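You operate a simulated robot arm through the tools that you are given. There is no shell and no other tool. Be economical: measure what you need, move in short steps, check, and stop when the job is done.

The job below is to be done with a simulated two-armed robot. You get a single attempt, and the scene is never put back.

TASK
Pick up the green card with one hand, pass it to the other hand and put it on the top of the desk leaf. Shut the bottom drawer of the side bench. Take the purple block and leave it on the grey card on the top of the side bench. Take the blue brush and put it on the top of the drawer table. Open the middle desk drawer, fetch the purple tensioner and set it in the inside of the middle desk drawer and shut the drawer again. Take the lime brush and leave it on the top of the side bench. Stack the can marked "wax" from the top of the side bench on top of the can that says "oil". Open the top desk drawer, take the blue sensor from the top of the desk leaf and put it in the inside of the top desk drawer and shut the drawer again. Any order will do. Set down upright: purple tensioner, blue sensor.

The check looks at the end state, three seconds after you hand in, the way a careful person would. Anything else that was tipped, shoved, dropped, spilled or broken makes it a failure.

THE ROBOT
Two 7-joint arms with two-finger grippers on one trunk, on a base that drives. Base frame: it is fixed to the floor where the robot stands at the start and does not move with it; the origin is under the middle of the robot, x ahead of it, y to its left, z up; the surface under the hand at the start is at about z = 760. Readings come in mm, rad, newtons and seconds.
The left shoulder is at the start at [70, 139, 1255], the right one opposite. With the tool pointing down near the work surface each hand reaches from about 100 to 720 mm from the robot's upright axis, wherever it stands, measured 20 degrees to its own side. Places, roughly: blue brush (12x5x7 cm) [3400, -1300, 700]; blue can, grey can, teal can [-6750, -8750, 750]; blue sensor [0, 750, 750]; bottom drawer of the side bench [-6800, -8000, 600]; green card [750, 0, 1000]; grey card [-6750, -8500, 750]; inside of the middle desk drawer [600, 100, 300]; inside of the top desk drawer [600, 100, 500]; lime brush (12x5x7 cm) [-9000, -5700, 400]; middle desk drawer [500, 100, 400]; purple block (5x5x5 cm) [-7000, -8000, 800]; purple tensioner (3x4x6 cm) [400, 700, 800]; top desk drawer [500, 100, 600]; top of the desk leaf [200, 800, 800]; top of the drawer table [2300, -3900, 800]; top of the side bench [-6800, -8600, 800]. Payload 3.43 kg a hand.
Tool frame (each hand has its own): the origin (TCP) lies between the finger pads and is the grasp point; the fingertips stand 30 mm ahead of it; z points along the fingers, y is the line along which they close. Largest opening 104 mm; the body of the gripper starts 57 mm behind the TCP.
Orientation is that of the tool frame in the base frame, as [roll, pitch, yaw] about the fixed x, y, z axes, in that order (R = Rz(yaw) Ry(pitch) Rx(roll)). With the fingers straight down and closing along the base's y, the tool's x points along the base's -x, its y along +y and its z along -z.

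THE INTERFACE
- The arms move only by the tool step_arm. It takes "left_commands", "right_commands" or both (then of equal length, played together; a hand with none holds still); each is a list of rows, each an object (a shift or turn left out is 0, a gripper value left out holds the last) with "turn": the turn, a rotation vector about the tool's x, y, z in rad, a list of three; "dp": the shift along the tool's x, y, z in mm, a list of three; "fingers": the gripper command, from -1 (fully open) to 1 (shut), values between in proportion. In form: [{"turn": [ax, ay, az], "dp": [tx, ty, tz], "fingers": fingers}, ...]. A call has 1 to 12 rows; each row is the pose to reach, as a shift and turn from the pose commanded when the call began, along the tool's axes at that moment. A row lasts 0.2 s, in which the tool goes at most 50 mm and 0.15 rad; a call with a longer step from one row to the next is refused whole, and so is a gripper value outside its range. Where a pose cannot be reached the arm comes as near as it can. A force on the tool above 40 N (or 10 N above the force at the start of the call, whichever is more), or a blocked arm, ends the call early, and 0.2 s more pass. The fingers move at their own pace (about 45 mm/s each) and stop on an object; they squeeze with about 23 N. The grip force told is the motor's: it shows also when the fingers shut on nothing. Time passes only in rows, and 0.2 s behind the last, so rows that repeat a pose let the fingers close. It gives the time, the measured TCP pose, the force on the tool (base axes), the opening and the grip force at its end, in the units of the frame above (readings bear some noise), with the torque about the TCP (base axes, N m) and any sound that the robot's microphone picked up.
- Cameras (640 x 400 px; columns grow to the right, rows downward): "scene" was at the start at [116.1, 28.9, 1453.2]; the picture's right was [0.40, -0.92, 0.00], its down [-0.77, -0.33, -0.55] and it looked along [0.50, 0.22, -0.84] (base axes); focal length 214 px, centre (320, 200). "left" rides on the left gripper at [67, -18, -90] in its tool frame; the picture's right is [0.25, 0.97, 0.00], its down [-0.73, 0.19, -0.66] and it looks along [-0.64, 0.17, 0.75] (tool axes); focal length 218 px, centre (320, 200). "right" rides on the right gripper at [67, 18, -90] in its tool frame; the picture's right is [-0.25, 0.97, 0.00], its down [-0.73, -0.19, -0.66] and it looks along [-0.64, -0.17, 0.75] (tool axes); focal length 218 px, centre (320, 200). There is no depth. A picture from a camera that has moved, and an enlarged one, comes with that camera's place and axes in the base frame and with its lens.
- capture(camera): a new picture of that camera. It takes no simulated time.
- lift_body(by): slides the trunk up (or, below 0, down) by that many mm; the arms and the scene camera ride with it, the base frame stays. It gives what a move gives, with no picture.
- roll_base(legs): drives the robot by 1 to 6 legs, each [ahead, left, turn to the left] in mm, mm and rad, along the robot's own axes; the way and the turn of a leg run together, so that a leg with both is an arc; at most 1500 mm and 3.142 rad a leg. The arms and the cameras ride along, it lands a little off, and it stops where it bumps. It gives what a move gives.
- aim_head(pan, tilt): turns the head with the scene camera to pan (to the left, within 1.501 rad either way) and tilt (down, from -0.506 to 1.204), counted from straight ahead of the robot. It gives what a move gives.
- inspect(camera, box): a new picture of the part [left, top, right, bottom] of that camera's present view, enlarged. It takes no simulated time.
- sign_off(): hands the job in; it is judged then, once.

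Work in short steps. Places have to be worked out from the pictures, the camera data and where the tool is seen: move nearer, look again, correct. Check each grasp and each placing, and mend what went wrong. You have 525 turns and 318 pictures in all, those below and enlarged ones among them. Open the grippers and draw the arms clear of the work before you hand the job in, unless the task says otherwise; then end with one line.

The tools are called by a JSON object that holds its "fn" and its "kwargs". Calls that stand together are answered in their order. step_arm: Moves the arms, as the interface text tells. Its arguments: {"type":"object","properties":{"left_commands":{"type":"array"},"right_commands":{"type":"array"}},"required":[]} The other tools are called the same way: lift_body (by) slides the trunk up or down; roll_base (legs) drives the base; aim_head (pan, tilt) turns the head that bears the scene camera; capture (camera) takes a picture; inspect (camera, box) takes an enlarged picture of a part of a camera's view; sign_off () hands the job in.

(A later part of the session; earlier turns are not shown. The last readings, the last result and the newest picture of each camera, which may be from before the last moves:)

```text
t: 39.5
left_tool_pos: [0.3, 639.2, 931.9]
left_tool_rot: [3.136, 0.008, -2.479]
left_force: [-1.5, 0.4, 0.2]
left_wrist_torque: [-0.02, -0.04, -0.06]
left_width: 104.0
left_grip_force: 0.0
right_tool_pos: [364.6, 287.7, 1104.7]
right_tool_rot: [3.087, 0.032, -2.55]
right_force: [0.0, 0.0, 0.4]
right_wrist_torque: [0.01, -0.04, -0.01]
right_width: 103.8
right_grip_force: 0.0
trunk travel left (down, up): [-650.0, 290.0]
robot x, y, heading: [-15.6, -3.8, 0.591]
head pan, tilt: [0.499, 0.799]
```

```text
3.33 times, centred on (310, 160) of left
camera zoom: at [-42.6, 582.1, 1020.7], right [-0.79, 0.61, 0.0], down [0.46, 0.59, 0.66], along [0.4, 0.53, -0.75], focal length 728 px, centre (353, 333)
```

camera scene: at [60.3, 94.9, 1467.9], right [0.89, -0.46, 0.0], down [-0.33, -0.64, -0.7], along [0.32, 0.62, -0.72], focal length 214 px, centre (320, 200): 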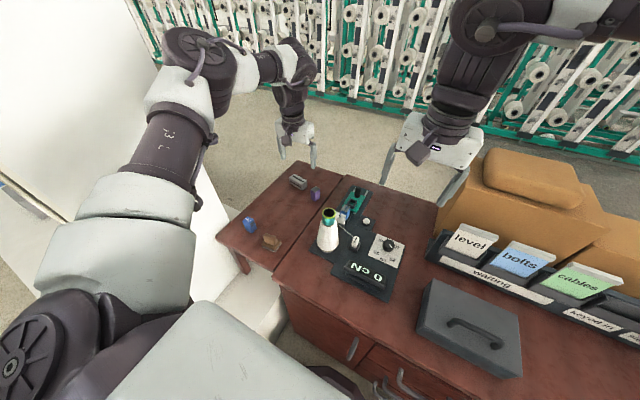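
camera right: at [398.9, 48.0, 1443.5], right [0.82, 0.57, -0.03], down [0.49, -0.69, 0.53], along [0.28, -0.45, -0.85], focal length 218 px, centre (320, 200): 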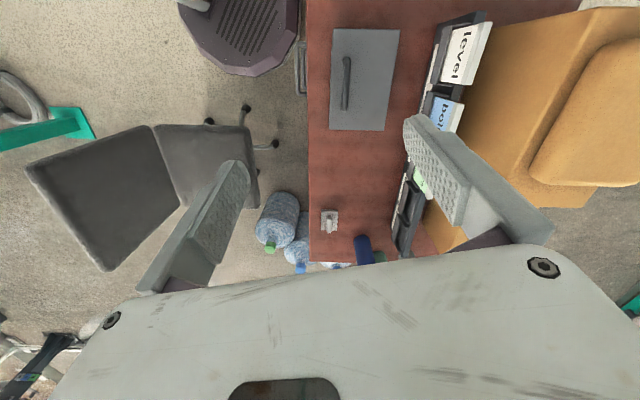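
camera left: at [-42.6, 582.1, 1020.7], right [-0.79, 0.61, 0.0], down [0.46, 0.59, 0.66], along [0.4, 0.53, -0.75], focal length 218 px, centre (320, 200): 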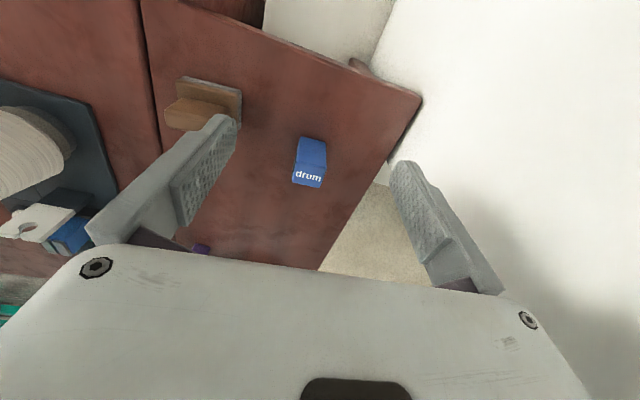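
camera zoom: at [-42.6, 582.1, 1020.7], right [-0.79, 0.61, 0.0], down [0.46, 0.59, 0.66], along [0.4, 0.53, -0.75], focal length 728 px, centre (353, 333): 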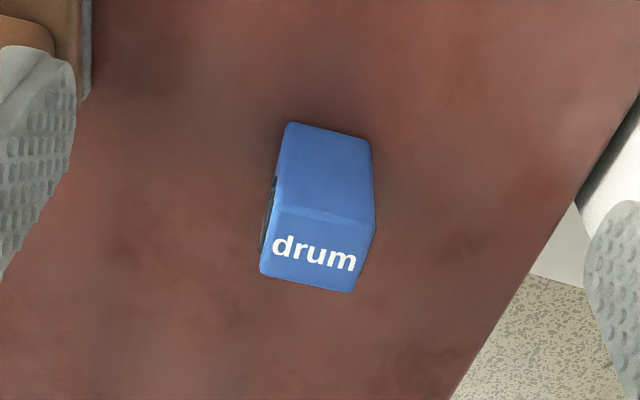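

The sensor is ~31×26×60 mm, centred near (51.5, 686), aligned with the tool. I lower the trunk 60 mm for reach and move above it.

{"fn": "lift_body", "kwargs": {"by": -60}}

{"fn": "step_arm", "kwargs": {"left_commands": [{"dp": [-25, 2, 0], "fingers": -0.4}, {"dp": [-50, 4, 0]}, {"dp": [-69, 5, 10]}, {"dp": [-69, 5, 10]}]}}

{"fn": "capture", "kwargs": {"camera": "left"}}

```text
t: 40.5
left_tool_pos: [0.8, 638.7, 871.6]
left_tool_rot: [3.135, 0.005, -2.48]
left_force: [-1.0, -0.7, 0.7]
left_wrist_torque: [-0.03, -0.01, -0.02]
left_width: 104.0
left_grip_force: 0.0
right_tool_pos: [367.5, 288.1, 1044.4]
right_tool_rot: [3.086, 0.031, -2.548]
right_force: [-0.2, 0.4, 0.5]
right_wrist_torque: [0.01, -0.02, 0.01]
right_width: 104.0
right_grip_force: 0.1
trunk travel left (down, up): [-590.0, 350.0]
robot x, y, heading: [-17.7, -2.2, 0.595]
head pan, tilt: [0.499, 0.799]
```

```text
t: 41.5
left_tool_pos: [52.7, 685.3, 861.7]
left_tool_rot: [3.134, 0.004, -2.48]
left_force: [-0.2, -0.7, 0.5]
left_wrist_torque: [0.03, 0.0, 0.0]
left_width: 72.9
left_grip_force: 0.0
right_tool_pos: [366.6, 287.0, 1043.8]
right_tool_rot: [3.085, 0.03, -2.547]
right_force: [0.8, -0.4, 0.1]
right_wrist_torque: [0.01, -0.03, 0.02]
right_width: 103.9
right_grip_force: 0.0
trunk travel left (down, up): [-590.0, 350.0]
robot x, y, heading: [-19.0, -5.4, 0.592]
head pan, tilt: [0.499, 0.799]
```

```text
283 pictures are left
camera left: at [10.3, 628.9, 951.5], right [-0.79, 0.61, 0.0], down [0.46, 0.59, 0.66], along [0.4, 0.53, -0.75], focal length 218 px, centre (320, 200)
```

left: 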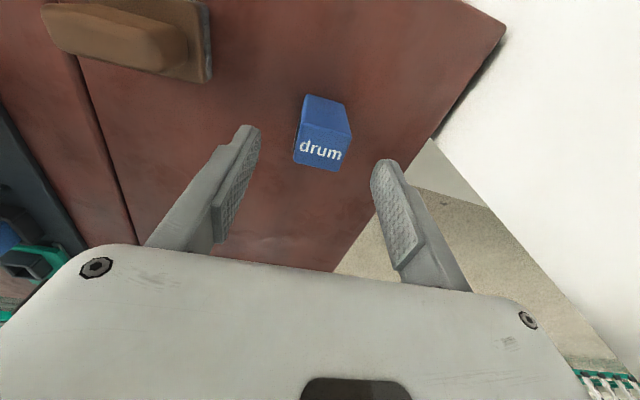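

The sensor is centred under the fingers; descend to z≈796 and close.

{"fn": "step_arm", "kwargs": {"left_commands": [{"dp": [0, 0, 25]}, {"dp": [0, 0, 50]}, {"dp": [0, 0, 66]}, {"dp": [0, 0, 66], "fingers": 1}, {"dp": [0, 0, 66]}, {"dp": [0, 0, 66]}, {"dp": [0, 0, 66]}]}}

{"fn": "capture", "kwargs": {"camera": "left"}}

```text
t: 43.0
left_tool_pos: [52.8, 685.8, 795.3]
left_tool_rot: [3.135, 0.005, -2.481]
left_force: [0.5, 0.2, -0.5]
left_wrist_torque: [0.02, -0.02, 0.0]
left_width: 33.1
left_grip_force: 22.6
right_tool_pos: [366.7, 287.2, 1043.8]
right_tool_rot: [3.086, 0.031, -2.55]
right_force: [-0.2, 0.2, -0.4]
right_wrist_torque: [0.04, 0.02, 0.01]
right_width: 103.9
right_grip_force: 0.2
trunk travel left (down, up): [-590.0, 350.0]
robot x, y, heading: [-18.0, -2.2, 0.59]
head pan, tilt: [0.499, 0.799]
```

```text
282 pictures are left
camera left: at [10.0, 628.8, 884.9], right [-0.79, 0.61, 0.0], down [0.46, 0.59, 0.66], along [0.4, 0.53, -0.75], focal length 218 px, centre (320, 200)
```

left: 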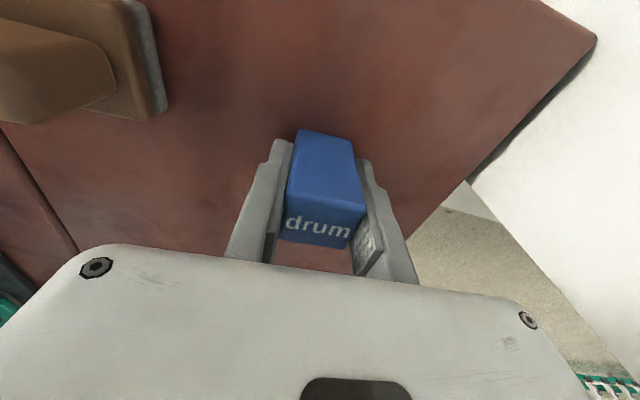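

Grasped (33 mm). Lift it and retract.

{"fn": "step_arm", "kwargs": {"left_commands": [{"dp": [0, 0, -40]}, {"dp": [0, 0, -80]}, {"dp": [0, 0, -120]}, {"dp": [20, -20, -150]}, {"dp": [50, -45, -160]}, {"dp": [80, -70, -160]}]}}

{"fn": "lift_body", "kwargs": {"by": 60}}

{"fn": "roll_base", "kwargs": {"legs": [[-100, 0, 0], [-350, -120, 0]]}}

{"fn": "aim_head", "kwargs": {"pan": -0.1, "tilt": 0.8}}

{"fn": "capture", "kwargs": {"camera": "scene"}}

```text
t: 44.5
left_tool_pos: [32.5, 578.9, 955.9]
left_tool_rot: [3.136, 0.005, -2.48]
left_force: [0.3, -0.5, 0.1]
left_wrist_torque: [0.04, 0.02, -0.04]
left_width: 33.2
left_grip_force: 23.1
right_tool_pos: [364.6, 287.3, 1043.9]
right_tool_rot: [3.085, 0.031, -2.551]
right_force: [0.8, 0.1, 0.2]
right_wrist_torque: [0.01, -0.01, -0.02]
right_width: 103.8
right_grip_force: 0.1
trunk travel left (down, up): [-590.0, 350.0]
robot x, y, heading: [-18.3, -6.0, 0.589]
head pan, tilt: [0.499, 0.799]
```

```text
t: 45.5
left_tool_pos: [32.3, 581.7, 1014.1]
left_tool_rot: [3.135, 0.005, -2.48]
left_force: [-0.3, 0.3, -0.8]
left_wrist_torque: [0.0, 0.01, -0.02]
left_width: 33.3
left_grip_force: 22.9
right_tool_pos: [367.2, 287.7, 1103.7]
right_tool_rot: [3.085, 0.029, -2.551]
right_force: [0.4, 0.5, -0.1]
right_wrist_torque: [-0.02, 0.01, -0.01]
right_width: 104.1
right_grip_force: 0.0
trunk travel left (down, up): [-650.0, 290.0]
robot x, y, heading: [-21.4, -3.6, 0.593]
head pan, tilt: [0.499, 0.799]
```

```text
t: 48.6
left_tool_pos: [-274.4, 227.9, 1014.2]
left_tool_rot: [3.135, 0.004, -2.481]
left_force: [1.3, -0.5, -0.4]
left_wrist_torque: [-0.03, 0.02, 0.01]
left_width: 33.2
left_grip_force: 23.1
right_tool_pos: [59.3, -63.9, 1103.0]
right_tool_rot: [3.089, 0.028, -2.549]
right_force: [-0.6, -0.6, 0.1]
right_wrist_torque: [0.01, -0.02, 0.02]
right_width: 103.9
right_grip_force: 0.1
trunk travel left (down, up): [-650.0, 290.0]
robot x, y, heading: [-330.2, -359.3, 0.592]
head pan, tilt: [0.499, 0.799]
```

```text
t: 49.6
left_tool_pos: [-275.0, 229.2, 1015.5]
left_tool_rot: [3.134, 0.007, -2.481]
left_force: [-0.4, 0.3, -0.2]
left_wrist_torque: [0.01, -0.03, -0.01]
left_width: 33.2
left_grip_force: 23.3
right_tool_pos: [59.2, -63.9, 1103.6]
right_tool_rot: [3.086, 0.031, -2.551]
right_force: [-0.9, -0.4, -0.2]
right_wrist_torque: [-0.01, 0.02, -0.01]
right_width: 103.8
right_grip_force: 0.0
trunk travel left (down, up): [-650.0, 290.0]
robot x, y, heading: [-323.5, -359.9, 0.59]
head pan, tilt: [-0.099, 0.799]
```

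```text
281 pictures are left
camera scene: at [-211.6, -288.9, 1367.6], right [0.48, -0.88, 0.0], down [-0.63, -0.34, -0.7], along [0.61, 0.33, -0.72], focal length 214 px, centre (320, 200)
```

scene: 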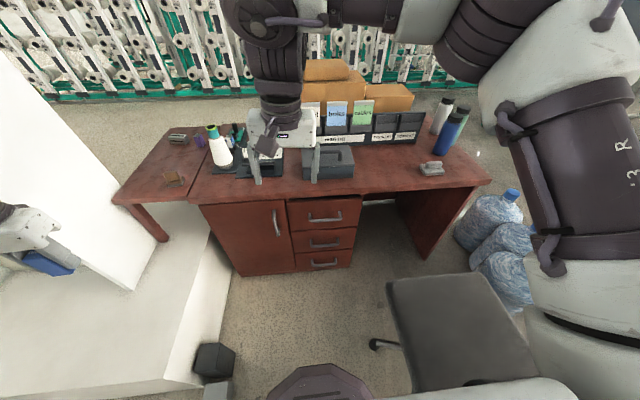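

Now zoom on the drawer handles from here for the triangulation.

{"fn": "inspect", "kwargs": {"camera": "scene", "box": [260, 180, 390, 280]}}

```text
4.00 times, centred on (325, 230) of scene
camera zoom: at [-211.6, -288.9, 1367.6], right [0.48, -0.88, 0.0], down [-0.63, -0.34, -0.7], along [0.61, 0.33, -0.72], focal length 858 px, centre (300, 80)
```

zoom: 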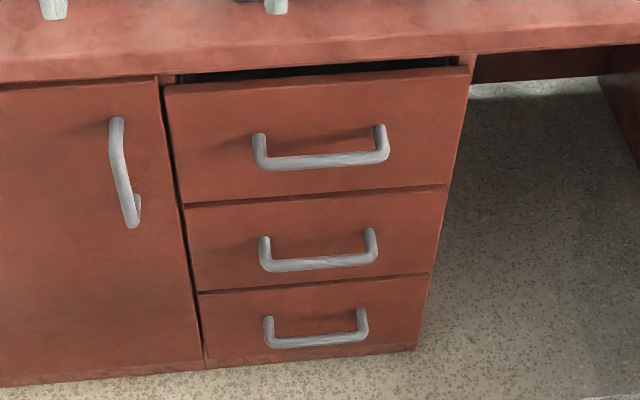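

I shift the base left to line the right shoulder up with the drawers, and swing the right hand to point forward with fingers closing vertically.

{"fn": "roll_base", "kwargs": {"legs": [[20, 55, 0]]}}

{"fn": "step_arm", "kwargs": {"right_commands": [{"turn": [-0.0866, -0.0866, 0.0866]}, {"turn": [-0.173, -0.173, 0.173]}, {"turn": [-0.26, -0.26, 0.26]}, {"turn": [-0.346, -0.346, 0.346]}, {"turn": [-0.433, -0.433, 0.433]}, {"turn": [-0.519, -0.519, 0.519]}, {"turn": [-0.606, -0.606, 0.606]}, {"turn": [-0.692, -0.692, 0.692]}, {"turn": [-0.778, -0.778, 0.778]}, {"turn": [-0.864, -0.864, 0.864]}, {"turn": [-0.95, -0.95, 0.95]}, {"turn": [-1.036, -1.036, 1.036]}]}}

```text
t: 50.5
left_tool_pos: [-286.9, 280.1, 1015.5]
left_tool_rot: [3.132, 0.008, -2.483]
left_force: [0.7, -0.6, -0.1]
left_wrist_torque: [0.03, 0.04, 0.02]
left_width: 33.0
left_grip_force: 22.8
right_tool_pos: [47.6, -13.5, 1104.8]
right_tool_rot: [3.084, 0.029, -2.551]
right_force: [0.7, -0.7, -0.2]
right_wrist_torque: [0.02, -0.02, -0.01]
right_width: 104.0
right_grip_force: 0.1
trunk travel left (down, up): [-650.0, 290.0]
robot x, y, heading: [-338.6, -300.1, 0.592]
head pan, tilt: [-0.099, 0.799]
```

```text
t: 53.1
left_tool_pos: [-289.0, 283.5, 1015.6]
left_tool_rot: [3.135, 0.007, -2.48]
left_force: [-0.3, -0.7, -1.0]
left_wrist_torque: [0.02, 0.02, 0.0]
left_width: 33.3
left_grip_force: 22.8
right_tool_pos: [44.1, -10.1, 1103.6]
right_tool_rot: [1.718, 0.109, 2.348]
right_force: [-1.1, 0.3, 0.2]
right_wrist_torque: [-0.01, 0.0, 0.0]
right_width: 103.8
right_grip_force: 0.1
right hand out of reach, approached as far as the arm can: row 1, 2, 3, 4, 5, 6, 7, 8
trunk travel left (down, up): [-650.0, 290.0]
robot x, y, heading: [-335.8, -297.9, 0.599]
head pan, tilt: [-0.099, 0.799]
```

Fine-tune the orientation, then lower the trunk so the right hand is at handle height.

{"fn": "step_arm", "kwargs": {"right_commands": [{"turn": [-0.08, -0.08, 0.08]}, {"turn": [-0.16, -0.16, 0.13]}]}}

{"fn": "lift_body", "kwargs": {"by": -480}}

{"fn": "capture", "kwargs": {"camera": "right"}}

{"fn": "capture", "kwargs": {"camera": "scene"}}

```text
t: 53.7
left_tool_pos: [-285.6, 281.8, 1015.8]
left_tool_rot: [3.132, 0.004, -2.482]
left_force: [0.7, -1.1, -0.6]
left_wrist_torque: [0.0, 0.05, 0.02]
left_width: 33.4
left_grip_force: 22.7
right_tool_pos: [67.3, -53.1, 1131.5]
right_tool_rot: [1.572, 0.003, 2.186]
right_force: [0.3, -0.7, 0.0]
right_wrist_torque: [0.02, 0.04, 0.03]
right_width: 104.2
right_grip_force: 0.1
right hand out of reach, approached as far as the arm can: row 1, 2
trunk travel left (down, up): [-650.0, 290.0]
robot x, y, heading: [-339.7, -302.9, 0.595]
head pan, tilt: [-0.099, 0.799]
```

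```text
refused: -480 is not a number from -400 to 400
```

```text
279 pictures are left
camera right: at [-45.9, -51.5, 1148.7], right [0.15, -0.2, 0.97], down [-0.12, -0.98, -0.19], along [0.98, -0.09, -0.17], focal length 218 px, centre (320, 200)
```

right: 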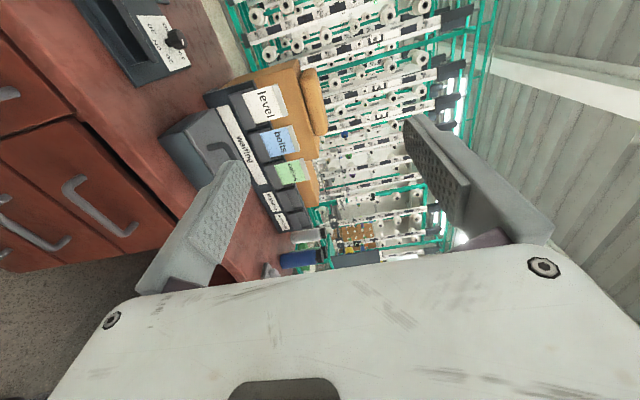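

```text
278 pictures are left
camera scene: at [-223.5, -236.1, 1367.6], right [0.47, -0.88, 0.0], down [-0.63, -0.34, -0.7], along [0.61, 0.33, -0.72], focal length 214 px, centre (320, 200)
```

scene: 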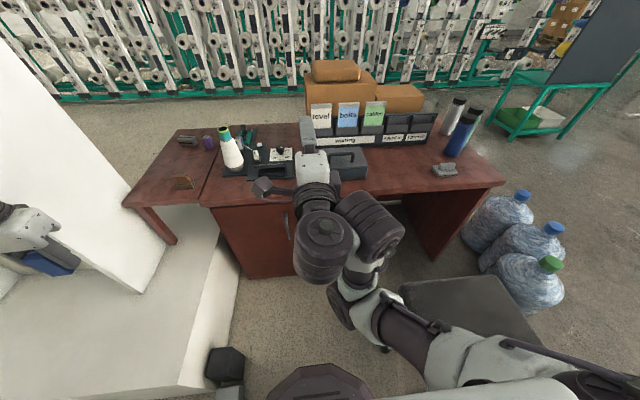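

The elbow hangs straight ahead, left of the chair; lowering is clear. Lower in two stages.

{"fn": "lift_body", "kwargs": {"by": -390}}

{"fn": "capture", "kwargs": {"camera": "scene"}}

{"fn": "capture", "kwargs": {"camera": "right"}}

```text
t: 57.5
left_tool_pos: [-288.4, 283.7, 625.3]
left_tool_rot: [3.136, 0.007, -2.483]
left_force: [0.7, 0.4, -0.7]
left_wrist_torque: [-0.01, -0.03, -0.01]
left_width: 33.2
left_grip_force: 23.1
right_tool_pos: [64.4, -51.2, 743.0]
right_tool_rot: [1.571, 0.003, 2.188]
right_force: [0.6, -0.1, 0.2]
right_wrist_torque: [0.02, 0.01, 0.0]
right_width: 104.1
right_grip_force: 0.1
trunk travel left (down, up): [-260.0, 680.0]
robot x, y, heading: [-340.3, -297.9, 0.589]
head pan, tilt: [-0.099, 0.799]
```

```text
277 pictures are left
camera scene: at [-225.7, -234.0, 977.7], right [0.47, -0.88, 0.0], down [-0.63, -0.34, -0.7], along [0.61, 0.33, -0.72], focal length 214 px, centre (320, 200)
```

scene: 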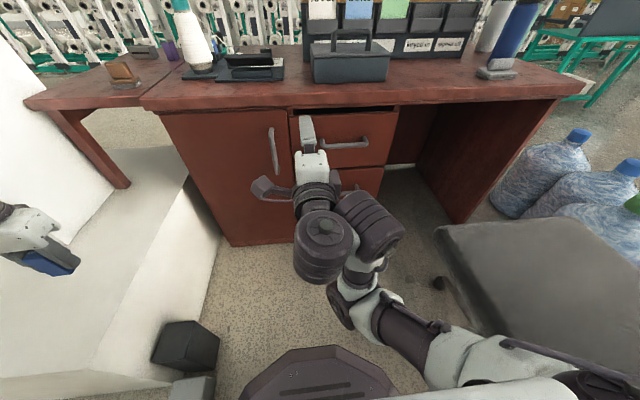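

```text
276 pictures are left
camera right: at [-48.2, -49.4, 759.5], right [0.14, -0.2, 0.97], down [-0.11, -0.98, -0.19], along [0.98, -0.08, -0.16], focal length 218 px, centre (320, 200)
```

right: 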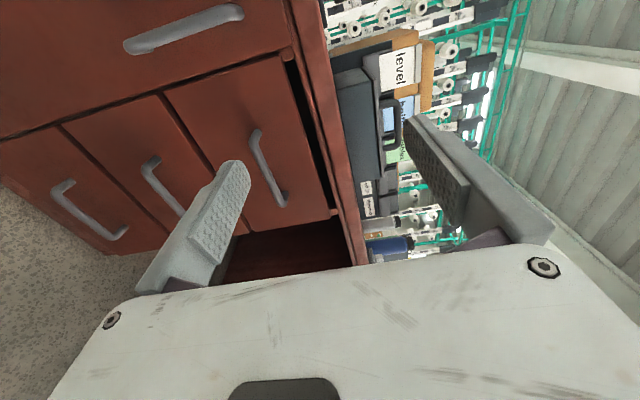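

Handle of the top drawer: n≈268, s≈197, z≈617 from both views. I move the right hand down and across in front of it, then forward to a pre-grasp.

{"fn": "step_arm", "kwargs": {"right_commands": [{"dp": [-30, -31, 0]}, {"dp": [-61, -63, 0]}, {"dp": [-92, -95, 0]}, {"dp": [-122, -126, 0]}, {"dp": [-122, -126, 45]}, {"dp": [-122, -126, 90]}, {"dp": [-122, -126, 130]}, {"dp": [-122, -126, 160]}]}}

{"fn": "capture", "kwargs": {"camera": "right"}}

{"fn": "capture", "kwargs": {"camera": "scene"}}

```text
t: 59.3
left_tool_pos: [-287.9, 283.1, 625.5]
left_tool_rot: [3.134, 0.006, -2.481]
left_force: [0.4, -0.1, -0.6]
left_wrist_torque: [0.0, 0.02, -0.02]
left_width: 33.3
left_grip_force: 23.5
right_tool_pos: [187.0, -120.6, 723.1]
right_tool_rot: [1.577, -0.004, 2.194]
right_force: [-0.2, 0.0, -0.3]
right_wrist_torque: [0.05, -0.02, 0.01]
right_width: 104.1
right_grip_force: 0.1
right hand out of reach, approached as far as the arm can: row 1, 2, 3, 4, 5, 6, 7, 8
trunk travel left (down, up): [-260.0, 680.0]
robot x, y, heading: [-339.6, -302.6, 0.596]
head pan, tilt: [-0.099, 0.799]
```

```text
275 pictures are left
camera right: at [74.7, -119.3, 741.6], right [0.15, -0.21, 0.97], down [-0.11, -0.98, -0.19], along [0.98, -0.08, -0.17], focal length 218 px, centre (320, 200)
```

right: 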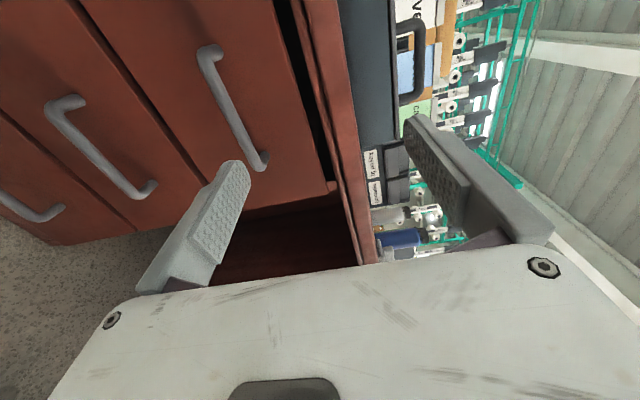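

```text
274 pictures are left
camera scene: at [-225.7, -233.9, 977.6], right [0.47, -0.88, 0.0], down [-0.63, -0.34, -0.7], along [0.61, 0.33, -0.72], focal length 214 px, centre (320, 200)
```

scene: 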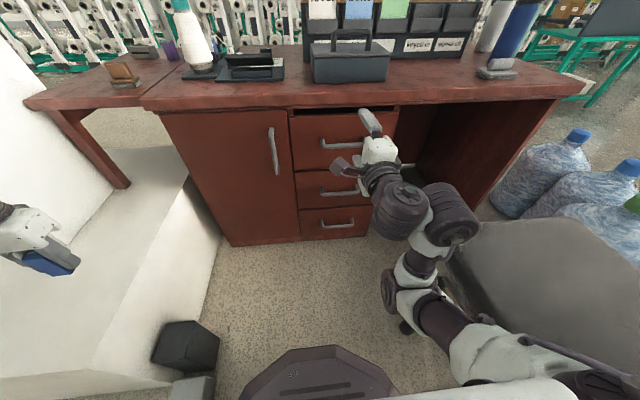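

The arm resists lowering relative to the shoulder, but it followed in the plane; I lower the trunk another 106 mm instead to bring the hand to z≈617.

{"fn": "lift_body", "kwargs": {"by": -106}}

{"fn": "capture", "kwargs": {"camera": "right"}}

{"fn": "capture", "kwargs": {"camera": "scene"}}

```text
t: 60.7
left_tool_pos: [-287.6, 283.2, 518.8]
left_tool_rot: [3.135, 0.005, -2.481]
left_force: [-0.8, -0.2, -1.8]
left_wrist_torque: [-0.01, 0.02, 0.01]
left_width: 33.2
left_grip_force: 22.8
right_tool_pos: [188.6, -119.6, 618.1]
right_tool_rot: [1.576, -0.002, 2.192]
right_force: [1.1, -0.1, 0.1]
right_wrist_torque: [0.03, -0.02, 0.0]
right_width: 103.9
right_grip_force: 0.0
trunk travel left (down, up): [-154.0, 786.0]
robot x, y, heading: [-339.0, -300.6, 0.594]
head pan, tilt: [-0.099, 0.799]
```

```text
273 pictures are left
camera right: at [74.6, -119.3, 635.7], right [0.15, -0.21, 0.97], down [-0.11, -0.98, -0.19], along [0.98, -0.08, -0.17], focal length 218 px, centre (320, 200)
```

right: 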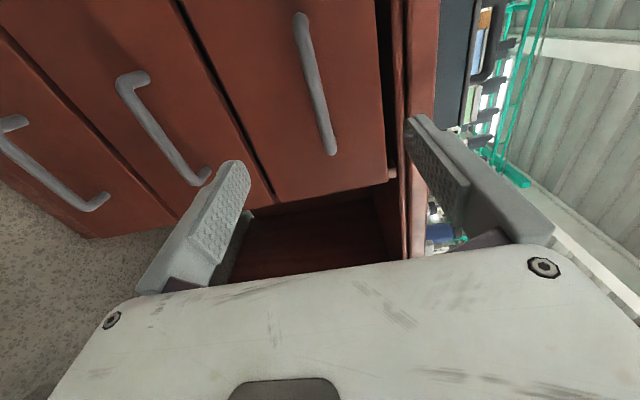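

```text
272 pictures are left
camera scene: at [-225.7, -234.1, 871.7], right [0.47, -0.88, 0.0], down [-0.63, -0.34, -0.7], along [0.61, 0.33, -0.72], focal length 214 px, centre (320, 200)
```

scene: 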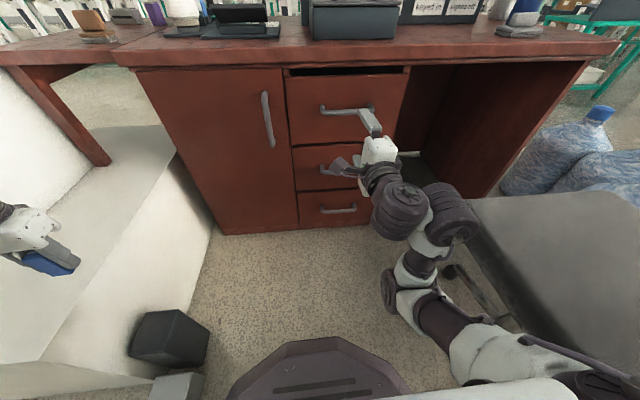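

Bar centre re-estimated at s≈204, z≈615, right in line with the hand. Move forward along the tool axis to about 45 mm short.

{"fn": "step_arm", "kwargs": {"right_commands": [{"dp": [0, -1, 32]}, {"dp": [0, -2, 64]}, {"dp": [0, -3, 96]}, {"dp": [0, -3, 125]}]}}

{"fn": "capture", "kwargs": {"camera": "right"}}

```text
t: 61.7
left_tool_pos: [-287.4, 283.0, 517.9]
left_tool_rot: [3.135, 0.006, -2.483]
left_force: [-0.4, 0.2, 0.0]
left_wrist_torque: [-0.01, -0.01, 0.01]
left_width: 33.1
left_grip_force: 22.9
right_tool_pos: [235.8, -103.9, 662.8]
right_tool_rot: [1.583, -0.004, 2.194]
right_force: [1.5, -0.4, 1.2]
right_wrist_torque: [0.02, 0.01, 0.01]
right_width: 104.0
right_grip_force: 0.0
right hand out of reach, approached as far as the arm can: row 1, 2, 3, 4
trunk travel left (down, up): [-154.0, 786.0]
robot x, y, heading: [-341.9, -300.8, 0.59]
head pan, tilt: [-0.099, 0.799]
```

```text
271 pictures are left
camera right: at [122.6, -101.3, 680.7], right [0.16, -0.2, 0.97], down [-0.11, -0.98, -0.18], along [0.98, -0.08, -0.18], focal length 218 px, centre (320, 200)
```

right: 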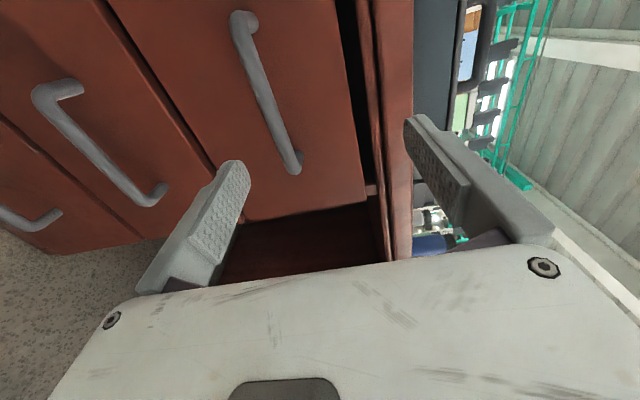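

Extending forces the hand upward, so I return the arm to its former pose and drive the base forward instead.

{"fn": "step_arm", "kwargs": {"right_commands": [{"dp": [7, -20, -30]}, {"dp": [14, -45, -48]}, {"dp": [14, -45, -48]}]}}

```text
t: 62.5
left_tool_pos: [-288.5, 281.7, 518.9]
left_tool_rot: [3.135, 0.005, -2.482]
left_force: [0.1, 0.3, -0.4]
left_wrist_torque: [-0.04, 0.0, -0.01]
left_width: 33.0
left_grip_force: 23.1
right_tool_pos: [187.3, -121.7, 616.6]
right_tool_rot: [1.577, -0.005, 2.193]
right_force: [0.3, -0.5, -0.6]
right_wrist_torque: [0.01, 0.0, 0.02]
right_width: 103.9
right_grip_force: 0.0
trunk travel left (down, up): [-154.0, 786.0]
robot x, y, heading: [-342.7, -300.5, 0.592]
head pan, tilt: [-0.099, 0.799]
```

Drive ahead 125 mm and check the alignment with the bar.

{"fn": "roll_base", "kwargs": {"legs": [[125, 0, 0]]}}

{"fn": "capture", "kwargs": {"camera": "right"}}

```text
t: 63.7
left_tool_pos: [-183.7, 354.2, 518.6]
left_tool_rot: [3.135, 0.006, -2.479]
left_force: [-0.9, -0.8, 0.7]
left_wrist_torque: [0.01, -0.01, 0.01]
left_width: 33.3
left_grip_force: 22.7
right_tool_pos: [290.4, -51.0, 617.0]
right_tool_rot: [1.578, -0.003, 2.194]
right_force: [-0.5, 0.2, 0.4]
right_wrist_torque: [0.0, 0.0, -0.01]
right_width: 103.8
right_grip_force: 0.1
trunk travel left (down, up): [-154.0, 786.0]
robot x, y, heading: [-235.3, -230.5, 0.593]
head pan, tilt: [-0.099, 0.799]
```

```text
270 pictures are left
camera right: at [178.2, -48.8, 634.6], right [0.15, -0.2, 0.97], down [-0.11, -0.98, -0.19], along [0.98, -0.08, -0.17], focal length 218 px, centre (320, 200)
```

right: 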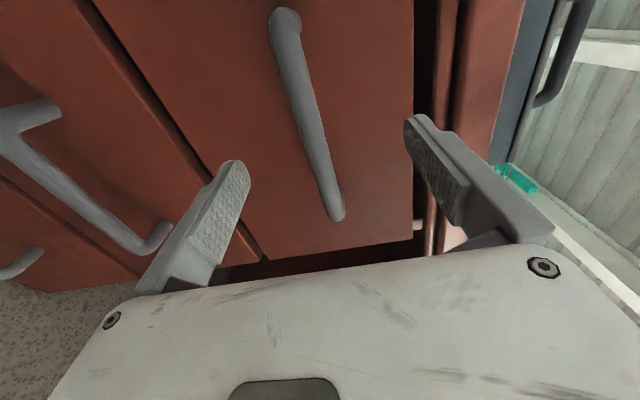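

Bar at z≈617, centred between the fingers vertically; drive 44 mm further and close.

{"fn": "roll_base", "kwargs": {"legs": [[44, 0, 0]]}}

{"fn": "step_arm", "kwargs": {"right_commands": [{"fingers": 1}, {"fingers": 1}, {"fingers": 1}, {"fingers": 1}, {"fingers": 1}, {"fingers": 1}]}}

{"fn": "capture", "kwargs": {"camera": "right"}}

```text
t: 64.6
left_tool_pos: [-147.1, 377.6, 519.3]
left_tool_rot: [3.134, 0.005, -2.483]
left_force: [-0.4, -0.2, -0.8]
left_wrist_torque: [0.01, 0.01, -0.03]
left_width: 33.1
left_grip_force: 23.2
right_tool_pos: [326.3, -27.6, 617.1]
right_tool_rot: [1.579, -0.004, 2.195]
right_force: [0.6, -0.1, -0.5]
right_wrist_torque: [0.0, 0.0, 0.03]
right_width: 104.2
right_grip_force: 0.2
trunk travel left (down, up): [-154.0, 786.0]
robot x, y, heading: [-198.6, -205.0, 0.591]
head pan, tilt: [-0.099, 0.799]
```

```text
t: 66.0
left_tool_pos: [-147.2, 379.1, 516.8]
left_tool_rot: [3.135, 0.003, -2.481]
left_force: [0.4, 0.7, -1.4]
left_wrist_torque: [0.01, -0.01, 0.02]
left_width: 33.3
left_grip_force: 22.5
right_tool_pos: [326.9, -25.2, 612.8]
right_tool_rot: [1.585, -0.002, 2.194]
right_force: [-4.4, 1.0, -24.4]
right_wrist_torque: [-0.18, 0.17, -0.27]
right_width: 15.7
right_grip_force: 32.6
trunk travel left (down, up): [-154.0, 786.0]
robot x, y, heading: [-197.6, -206.8, 0.592]
head pan, tilt: [-0.099, 0.799]
```

```text
269 pictures are left
camera right: at [215.4, -23.8, 631.7], right [0.16, -0.2, 0.97], down [-0.11, -0.98, -0.18], along [0.98, -0.08, -0.18], focal length 218 px, centre (320, 200)
```

right: 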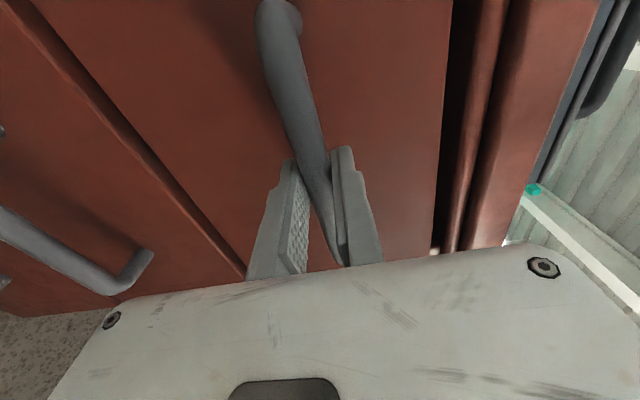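

Gripped; a 24 N vertical load shows the bar is ~5 mm lower, so I relax the hand down 5 mm, then pull by backing the base.

{"fn": "step_arm", "kwargs": {"right_commands": [{"dp": [0, -5, 0]}, {"dp": [0, -5, 0]}]}}

{"fn": "roll_base", "kwargs": {"legs": [[-100, 0, 0]]}}

{"fn": "capture", "kwargs": {"camera": "scene"}}

```text
t: 66.6
left_tool_pos: [-147.0, 379.2, 517.8]
left_tool_rot: [3.135, 0.002, -2.482]
left_force: [-0.2, 0.1, -0.6]
left_wrist_torque: [-0.01, 0.0, 0.0]
left_width: 33.2
left_grip_force: 22.8
right_tool_pos: [327.6, -26.1, 613.3]
right_tool_rot: [1.585, -0.004, 2.195]
right_force: [0.8, 3.9, -10.2]
right_wrist_torque: [-0.13, -0.08, -0.66]
right_width: 15.6
right_grip_force: 44.7
trunk travel left (down, up): [-154.0, 786.0]
robot x, y, heading: [-203.0, -206.6, 0.593]
head pan, tilt: [-0.099, 0.799]
```

```text
t: 67.8
left_tool_pos: [-229.9, 322.0, 517.9]
left_tool_rot: [3.136, 0.004, -2.483]
left_force: [-0.2, 0.2, -1.3]
left_wrist_torque: [0.0, 0.01, 0.02]
left_width: 33.3
left_grip_force: 23.1
right_tool_pos: [243.9, -82.9, 612.8]
right_tool_rot: [1.584, -0.003, 2.193]
right_force: [-3.3, 4.7, -6.7]
right_wrist_torque: [-0.15, -0.03, 0.21]
right_width: 15.4
right_grip_force: 45.2
trunk travel left (down, up): [-154.0, 786.0]
robot x, y, heading: [-284.4, -262.4, 0.593]
head pan, tilt: [-0.099, 0.799]
```

```text
268 pictures are left
camera scene: at [-168.2, -195.0, 871.6], right [0.47, -0.88, 0.0], down [-0.63, -0.34, -0.7], along [0.61, 0.33, -0.72], focal length 214 px, centre (320, 200)
```

scene: 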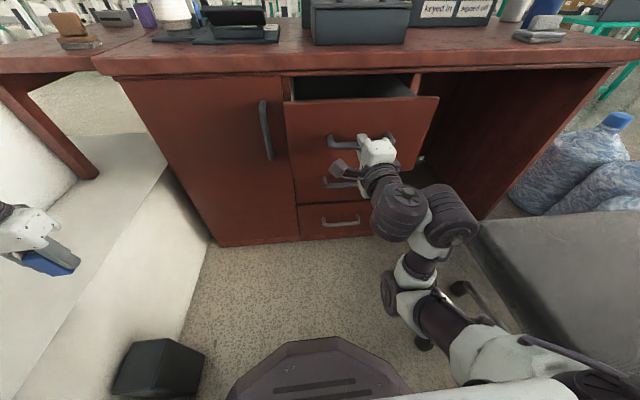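

The drawer comes out smoothly; pull another 110 mm.

{"fn": "roll_base", "kwargs": {"legs": [[-110, 0, 0]]}}

{"fn": "capture", "kwargs": {"camera": "scene"}}

```text
t: 69.0
left_tool_pos: [-321.6, 260.7, 517.8]
left_tool_rot: [3.134, 0.005, -2.481]
left_force: [-0.2, -0.5, -1.8]
left_wrist_torque: [-0.01, 0.01, 0.0]
left_width: 33.1
left_grip_force: 23.2
right_tool_pos: [151.6, -144.1, 612.5]
right_tool_rot: [1.584, 0.0, 2.196]
right_force: [-2.8, 3.5, -5.2]
right_wrist_torque: [-0.1, -0.05, -0.28]
right_width: 15.3
right_grip_force: 44.9
trunk travel left (down, up): [-154.0, 786.0]
robot x, y, heading: [-372.5, -324.8, 0.591]
head pan, tilt: [-0.099, 0.799]
```

```text
267 pictures are left
camera scene: at [-259.8, -256.6, 871.6], right [0.47, -0.88, 0.0], down [-0.63, -0.34, -0.7], along [0.61, 0.33, -0.72], focal length 214 px, centre (320, 200)
```

scene: 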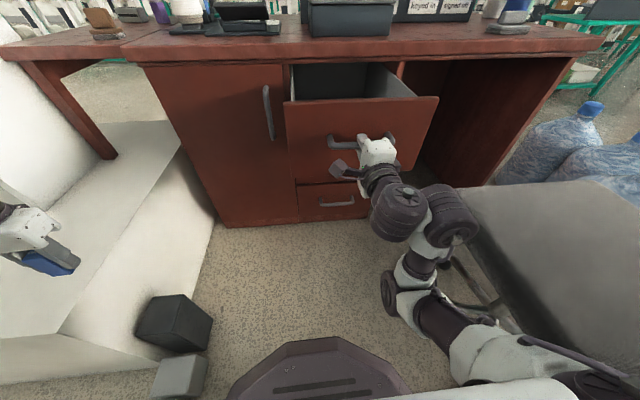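

Opened ~212 mm. Pull 45 mm more, then release and back away.

{"fn": "roll_base", "kwargs": {"legs": [[-45, 0, 0]]}}

{"fn": "step_arm", "kwargs": {"right_commands": [{"fingers": -1}, {"fingers": -1}, {"fingers": -1}, {"fingers": -1}, {"fingers": -1}]}}

{"fn": "roll_base", "kwargs": {"legs": [[-90, 0, 0]]}}

{"fn": "lift_body", "kwargs": {"by": 300}}

{"fn": "capture", "kwargs": {"camera": "scene"}}

```text
t: 69.9
left_tool_pos: [-358.6, 234.8, 518.4]
left_tool_rot: [3.135, 0.007, -2.483]
left_force: [0.7, -1.0, -0.4]
left_wrist_torque: [0.0, 0.04, 0.0]
left_width: 33.3
left_grip_force: 23.5
right_tool_pos: [115.8, -168.0, 613.8]
right_tool_rot: [1.584, -0.002, 2.195]
right_force: [-1.9, 1.7, -2.2]
right_wrist_torque: [-0.11, -0.09, -0.21]
right_width: 15.5
right_grip_force: 44.5
trunk travel left (down, up): [-154.0, 786.0]
robot x, y, heading: [-410.1, -348.1, 0.593]
head pan, tilt: [-0.099, 0.799]
```

```text
t: 71.1
left_tool_pos: [-358.4, 235.1, 518.5]
left_tool_rot: [3.135, 0.005, -2.483]
left_force: [1.0, 0.2, -0.8]
left_wrist_torque: [-0.01, -0.01, 0.0]
left_width: 33.1
left_grip_force: 22.3
right_tool_pos: [113.9, -168.9, 612.7]
right_tool_rot: [1.586, -0.002, 2.198]
right_force: [1.1, -0.1, 0.3]
right_wrist_torque: [0.0, 0.0, -0.02]
right_width: 104.2
right_grip_force: 0.1
trunk travel left (down, up): [-154.0, 786.0]
robot x, y, heading: [-408.1, -353.2, 0.594]
head pan, tilt: [-0.099, 0.799]
```

```text
t: 72.2
left_tool_pos: [-432.7, 184.8, 518.4]
left_tool_rot: [3.135, 0.006, -2.483]
left_force: [0.3, -0.4, 0.2]
left_wrist_torque: [-0.01, 0.05, -0.04]
left_width: 33.3
left_grip_force: 23.4
right_tool_pos: [40.8, -217.4, 613.2]
right_tool_rot: [1.584, 0.0, 2.197]
right_force: [0.2, -0.3, -0.1]
right_wrist_torque: [0.02, 0.04, 0.01]
right_width: 103.8
right_grip_force: 0.1
trunk travel left (down, up): [-154.0, 786.0]
robot x, y, heading: [-489.0, -399.7, 0.587]
head pan, tilt: [-0.099, 0.799]
```

```text
t: 75.2
left_tool_pos: [-433.6, 186.0, 818.8]
left_tool_rot: [3.136, 0.005, -2.481]
left_force: [0.4, -0.2, -1.0]
left_wrist_torque: [0.0, -0.02, 0.04]
left_width: 33.3
left_grip_force: 23.5
right_tool_pos: [40.0, -218.6, 912.8]
right_tool_rot: [1.586, 0.0, 2.195]
right_force: [0.1, 0.1, 0.3]
right_wrist_torque: [0.02, 0.0, 0.02]
right_width: 103.8
right_grip_force: 0.1
trunk travel left (down, up): [-454.0, 486.0]
robot x, y, heading: [-488.1, -401.8, 0.595]
head pan, tilt: [-0.099, 0.799]
```

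```text
266 pictures are left
camera scene: at [-371.8, -332.1, 1171.6], right [0.47, -0.88, 0.0], down [-0.63, -0.34, -0.7], along [0.61, 0.33, -0.72], focal length 214 px, centre (320, 200)
```

scene: 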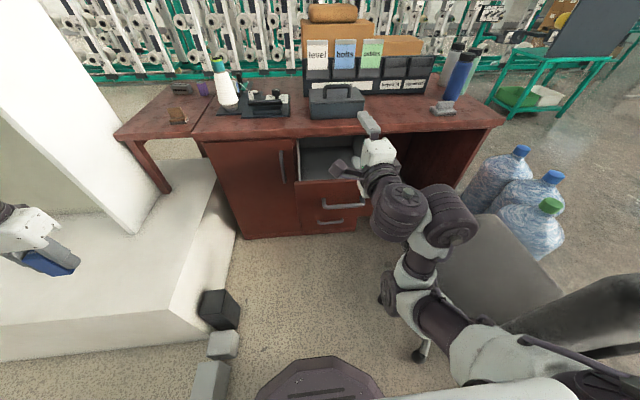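

The drawer stands open ~255 mm. I drive forward (both hands high), away from the chair back, then turn the right hand back down and out of the way.

{"fn": "roll_base", "kwargs": {"legs": [[200, 0, 0]]}}

{"fn": "step_arm", "kwargs": {"right_commands": [{"turn": [0.0866, 0.0866, -0.0866]}, {"turn": [0.173, 0.173, -0.173]}, {"turn": [0.26, 0.26, -0.26]}, {"turn": [0.346, 0.346, -0.346]}, {"turn": [0.433, 0.433, -0.433]}, {"turn": [0.519, 0.519, -0.519]}, {"turn": [0.606, 0.606, -0.606]}, {"turn": [0.692, 0.692, -0.692]}, {"turn": [0.778, 0.778, -0.778]}, {"turn": [0.864, 0.864, -0.864]}, {"turn": [0.95, 0.95, -0.95]}, {"turn": [1.036, 1.036, -1.036]}]}}

{"fn": "capture", "kwargs": {"camera": "scene"}}

```text
t: 76.8
left_tool_pos: [-269.5, 297.0, 818.6]
left_tool_rot: [3.134, 0.004, -2.483]
left_force: [-0.2, 0.1, -0.3]
left_wrist_torque: [-0.03, 0.04, 0.01]
left_width: 33.4
left_grip_force: 23.4
right_tool_pos: [205.3, -107.6, 913.5]
right_tool_rot: [1.586, -0.002, 2.199]
right_force: [0.1, 0.2, -0.3]
right_wrist_torque: [0.04, 0.0, -0.04]
right_width: 104.0
right_grip_force: 0.0
trunk travel left (down, up): [-454.0, 486.0]
robot x, y, heading: [-321.5, -291.5, 0.591]
head pan, tilt: [-0.099, 0.799]
```

```text
t: 78.7
left_tool_pos: [-271.6, 295.4, 820.1]
left_tool_rot: [3.138, 0.007, -2.48]
left_force: [0.3, 0.1, -0.7]
left_wrist_torque: [-0.03, -0.02, 0.03]
left_width: 33.1
left_grip_force: 22.9
right_tool_pos: [120.9, -104.2, 755.2]
right_tool_rot: [2.495, 0.399, 3.139]
right_force: [1.5, -2.9, 23.7]
right_wrist_torque: [-0.75, -0.47, -0.02]
right_width: 94.1
right_grip_force: 0.1
right hand out of reach, approached as far as the arm can: row 1, 2, 5, 6, 7, 8, 9
trunk travel left (down, up): [-454.0, 486.0]
robot x, y, heading: [-322.9, -289.6, 0.596]
head pan, tilt: [-0.099, 0.799]
stopped in row 9 (right hand): the force on the tool passed its limit at 54 N (the readings are from after the stop); the commanded pose is now the measured one
```

```text
265 pictures are left
camera scene: at [-210.1, -222.6, 1172.4], right [0.47, -0.88, 0.0], down [-0.63, -0.34, -0.7], along [0.62, 0.33, -0.72], focal length 214 px, centre (320, 200)
```

scene: 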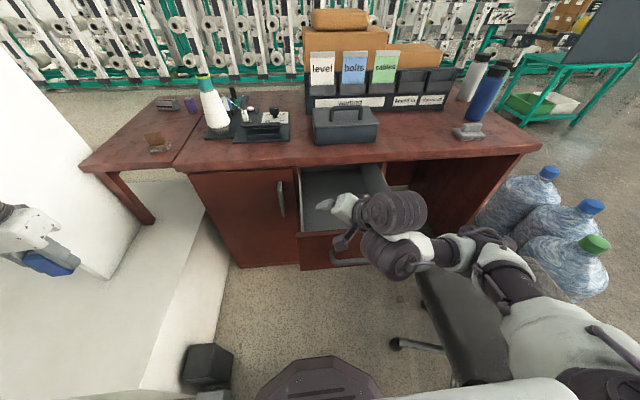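

The hand dipped while unreachable and touched the drawer front. I raise the trunk to free it.

{"fn": "lift_body", "kwargs": {"by": 150}}

{"fn": "capture", "kwargs": {"camera": "scene"}}

{"fn": "capture", "kwargs": {"camera": "right"}}

```text
t: 80.5
left_tool_pos: [-268.1, 296.6, 968.4]
left_tool_rot: [3.135, 0.004, -2.481]
left_force: [0.1, -0.6, -1.9]
left_wrist_torque: [-0.02, 0.0, 0.02]
left_width: 33.3
left_grip_force: 22.6
right_tool_pos: [120.6, -103.8, 899.2]
right_tool_rot: [2.501, 0.39, -3.14]
right_force: [-0.4, 0.5, 0.3]
right_wrist_torque: [-0.02, -0.02, -0.02]
right_width: 103.9
right_grip_force: 0.0
trunk travel left (down, up): [-604.0, 336.0]
robot x, y, heading: [-320.6, -292.6, 0.593]
head pan, tilt: [-0.099, 0.799]
```

```text
264 pictures are left
camera scene: at [-207.0, -221.6, 1321.6], right [0.47, -0.88, 0.0], down [-0.63, -0.34, -0.7], along [0.61, 0.33, -0.72], focal length 214 px, centre (320, 200)
```

scene: 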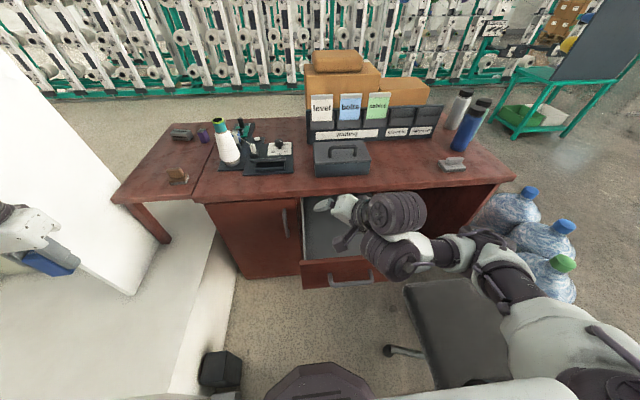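

```text
263 pictures are left
camera right: at [26.3, -144.3, 950.9], right [0.02, 0.78, 0.63], down [0.52, -0.54, 0.66], along [0.86, 0.32, -0.41], focal length 218 px, centre (320, 200)
```

right: 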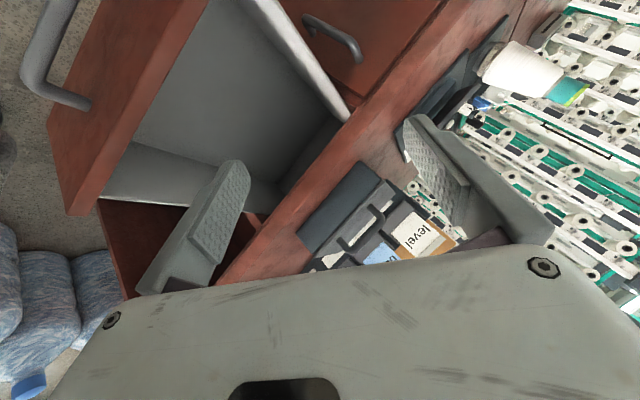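

Drawer is fine and empty. I finish turning the right hand downward while moving it up and to the right, in 6 small rows.

{"fn": "step_arm", "kwargs": {"right_commands": [{"turn": [0.04, 0.045, -0.036], "dp": [-15, 22, -30]}, {"turn": [0.083, 0.091, -0.073], "dp": [-46, 66, -70]}, {"turn": [0.166, 0.183, -0.147], "dp": [-66, 40, -100]}, {"turn": [0.249, 0.274, -0.22], "dp": [-86, 10, -112]}, {"turn": [0.333, 0.365, -0.293], "dp": [-105, -20, -125]}, {"turn": [0.416, 0.457, -0.367], "dp": [-124, -52, -137]}, {"turn": [0.499, 0.548, -0.44], "dp": [-124, -52, -137]}]}}

{"fn": "capture", "kwargs": {"camera": "scene"}}

```text
refused: row 2 steps farther than a row can; nothing moved
```

```text
262 pictures are left
camera scene: at [-207.0, -221.6, 1321.6], right [0.47, -0.88, 0.0], down [-0.63, -0.34, -0.7], along [0.61, 0.33, -0.72], focal length 214 px, centre (320, 200)
```

scene: 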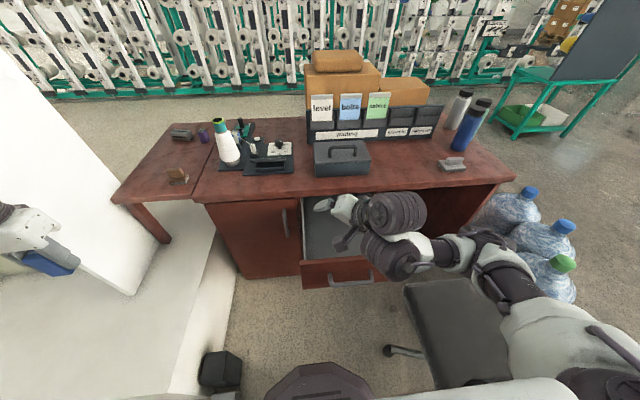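

Same motion with smaller first steps.

{"fn": "step_arm", "kwargs": {"right_commands": [{"turn": [0.04, 0.045, -0.036], "dp": [-15, 22, -30]}, {"turn": [0.083, 0.091, -0.073], "dp": [-31, 44, -59]}, {"turn": [0.166, 0.183, -0.147], "dp": [-46, 66, -89]}, {"turn": [0.249, 0.274, -0.22], "dp": [-66, 36, -101]}, {"turn": [0.333, 0.365, -0.293], "dp": [-86, 6, -113]}, {"turn": [0.416, 0.457, -0.367], "dp": [-105, -23, -125]}, {"turn": [0.499, 0.548, -0.44], "dp": [-124, -52, -137]}]}}

{"fn": "capture", "kwargs": {"camera": "scene"}}

```text
t: 82.1
left_tool_pos: [-268.9, 292.6, 971.6]
left_tool_rot: [3.133, 0.01, -2.482]
left_force: [-0.5, -1.1, 0.9]
left_wrist_torque: [0.04, -0.03, 0.02]
left_width: 33.1
left_grip_force: 23.2
right_tool_pos: [95.5, -352.7, 739.1]
right_tool_rot: [-3.125, 0.183, -2.594]
right_force: [0.9, -1.3, 0.0]
right_wrist_torque: [0.02, -0.03, -0.01]
right_width: 103.9
right_grip_force: 0.0
right hand out of reach, approached as far as the arm can: row 1, 2, 3, 4, 5, 6, 7
trunk travel left (down, up): [-604.0, 336.0]
robot x, y, heading: [-318.5, -289.3, 0.59]
head pan, tilt: [-0.099, 0.799]
```

```text
261 pictures are left
camera scene: at [-208.0, -226.1, 1322.0], right [0.47, -0.88, 0.0], down [-0.63, -0.34, -0.7], along [0.61, 0.33, -0.72], focal length 214 px, centre (320, 200)
```

scene: 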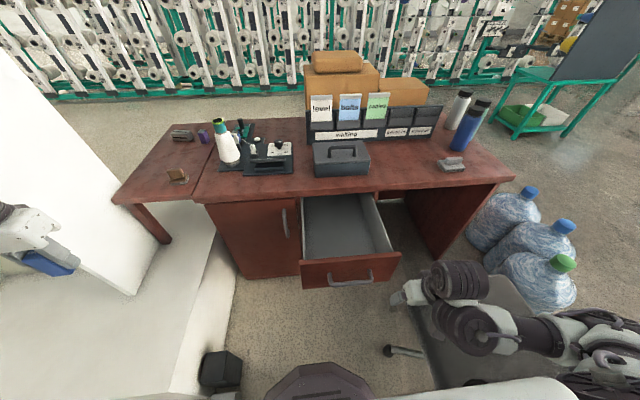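

Drawer is clear now. Raise the right hand, then take it clear of the chair.

{"fn": "step_arm", "kwargs": {"right_commands": [{"dp": [0, 0, -40]}, {"dp": [0, 0, -80]}, {"dp": [0, 0, -120]}, {"dp": [0, 0, -160]}, {"dp": [0, 0, -200]}, {"dp": [0, 0, -240]}]}}

{"fn": "capture", "kwargs": {"camera": "scene"}}

```text
t: 83.5
left_tool_pos: [-268.7, 296.6, 968.8]
left_tool_rot: [3.134, 0.005, -2.482]
left_force: [-0.6, 0.5, -1.5]
left_wrist_torque: [0.03, 0.0, -0.01]
left_width: 33.1
left_grip_force: 23.1
right_tool_pos: [96.0, -350.2, 739.7]
right_tool_rot: [-3.121, 0.182, -2.594]
right_force: [-0.6, -1.3, -0.7]
right_wrist_torque: [0.05, 0.0, 0.02]
right_width: 103.9
right_grip_force: 0.1
right hand out of reach, approached as far as the arm can: row 1, 2, 3, 4, 5, 6
trunk travel left (down, up): [-604.0, 336.0]
robot x, y, heading: [-321.8, -290.3, 0.593]
head pan, tilt: [-0.099, 0.799]
```

```text
260 pictures are left
camera scene: at [-207.2, -221.9, 1321.7], right [0.47, -0.88, 0.0], down [-0.63, -0.34, -0.7], along [0.61, 0.33, -0.72], focal length 214 px, centre (320, 200)
```

scene: 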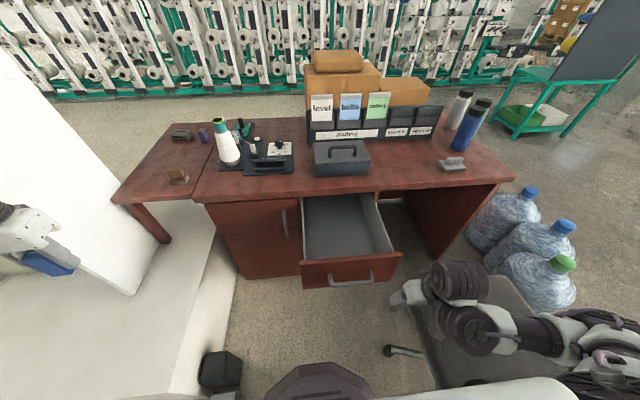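

The right arm is in a bent-elbow limit. I test freeing it by extending forward/up a little.

{"fn": "step_arm", "kwargs": {"right_commands": [{"dp": [-30, 0, -10]}, {"dp": [-60, 0, -20]}, {"dp": [-80, 0, -50]}, {"dp": [-80, 0, -90]}, {"dp": [-80, 0, -130]}]}}

```text
t: 84.7
left_tool_pos: [-269.1, 296.5, 969.3]
left_tool_rot: [3.133, 0.005, -2.482]
left_force: [0.7, 0.3, 0.0]
left_wrist_torque: [0.01, -0.04, 0.01]
left_width: 33.2
left_grip_force: 23.4
right_tool_pos: [95.5, -342.0, 740.8]
right_tool_rot: [-3.122, 0.187, -2.594]
right_force: [-0.2, -0.4, -0.2]
right_wrist_torque: [0.01, -0.01, -0.03]
right_width: 104.1
right_grip_force: 0.1
right hand out of reach, approached as far as the arm can: row 1, 2, 3, 4, 5
trunk travel left (down, up): [-604.0, 336.0]
robot x, y, heading: [-321.5, -289.4, 0.597]
head pan, tilt: [-0.099, 0.799]
```

Probe whether it moves freely to the right and upward with yaw.

{"fn": "step_arm", "kwargs": {"right_commands": [{"turn": [0, 0, -0.15], "dp": [0, 0, 0]}, {"turn": [0, 0, -0.3], "dp": [0, 0, -20]}, {"turn": [0, 0, -0.45], "dp": [0, 0, -40]}, {"turn": [0, 0, -0.6], "dp": [0, 0, -60]}]}}

{"fn": "step_arm", "kwargs": {"right_commands": [{"turn": [0, -0.15, 0]}, {"turn": [0, -0.3, 0], "dp": [0, 0, -20]}, {"turn": [0, -0.45, 0], "dp": [0, 0, -40]}, {"turn": [0, -0.6, 0], "dp": [0, 0, -60]}]}}

```text
t: 85.7
left_tool_pos: [-267.8, 296.0, 967.5]
left_tool_rot: [3.134, 0.006, -2.484]
left_force: [0.0, 0.2, -0.3]
left_wrist_torque: [0.03, 0.02, -0.01]
left_width: 33.1
left_grip_force: 22.8
right_tool_pos: [106.0, -374.6, 742.3]
right_tool_rot: [-3.007, 0.147, -1.984]
right_force: [-0.7, 0.7, 0.0]
right_wrist_torque: [-0.02, 0.04, 0.0]
right_width: 103.8
right_grip_force: 0.0
right hand out of reach, approached as far as the arm can: row 2, 3, 4
trunk travel left (down, up): [-604.0, 336.0]
robot x, y, heading: [-320.5, -287.6, 0.592]
head pan, tilt: [-0.099, 0.799]
```

```text
t: 86.7
left_tool_pos: [-285.2, 252.0, 980.5]
left_tool_rot: [3.124, 0.027, -2.436]
left_force: [5.9, -2.5, 2.6]
left_wrist_torque: [0.25, 0.42, 0.0]
left_width: 33.3
left_grip_force: 22.9
right_tool_pos: [108.5, -361.8, 744.4]
right_tool_rot: [-2.974, 0.735, -1.861]
right_force: [-2.6, -5.5, -1.3]
right_wrist_torque: [0.45, -0.24, 0.0]
right_width: 104.1
right_grip_force: 0.1
right hand out of reach, approached as far as the arm can: row 2, 3, 4
trunk travel left (down, up): [-604.0, 336.0]
robot x, y, heading: [-309.9, -317.9, 0.638]
head pan, tilt: [-0.099, 0.799]
```

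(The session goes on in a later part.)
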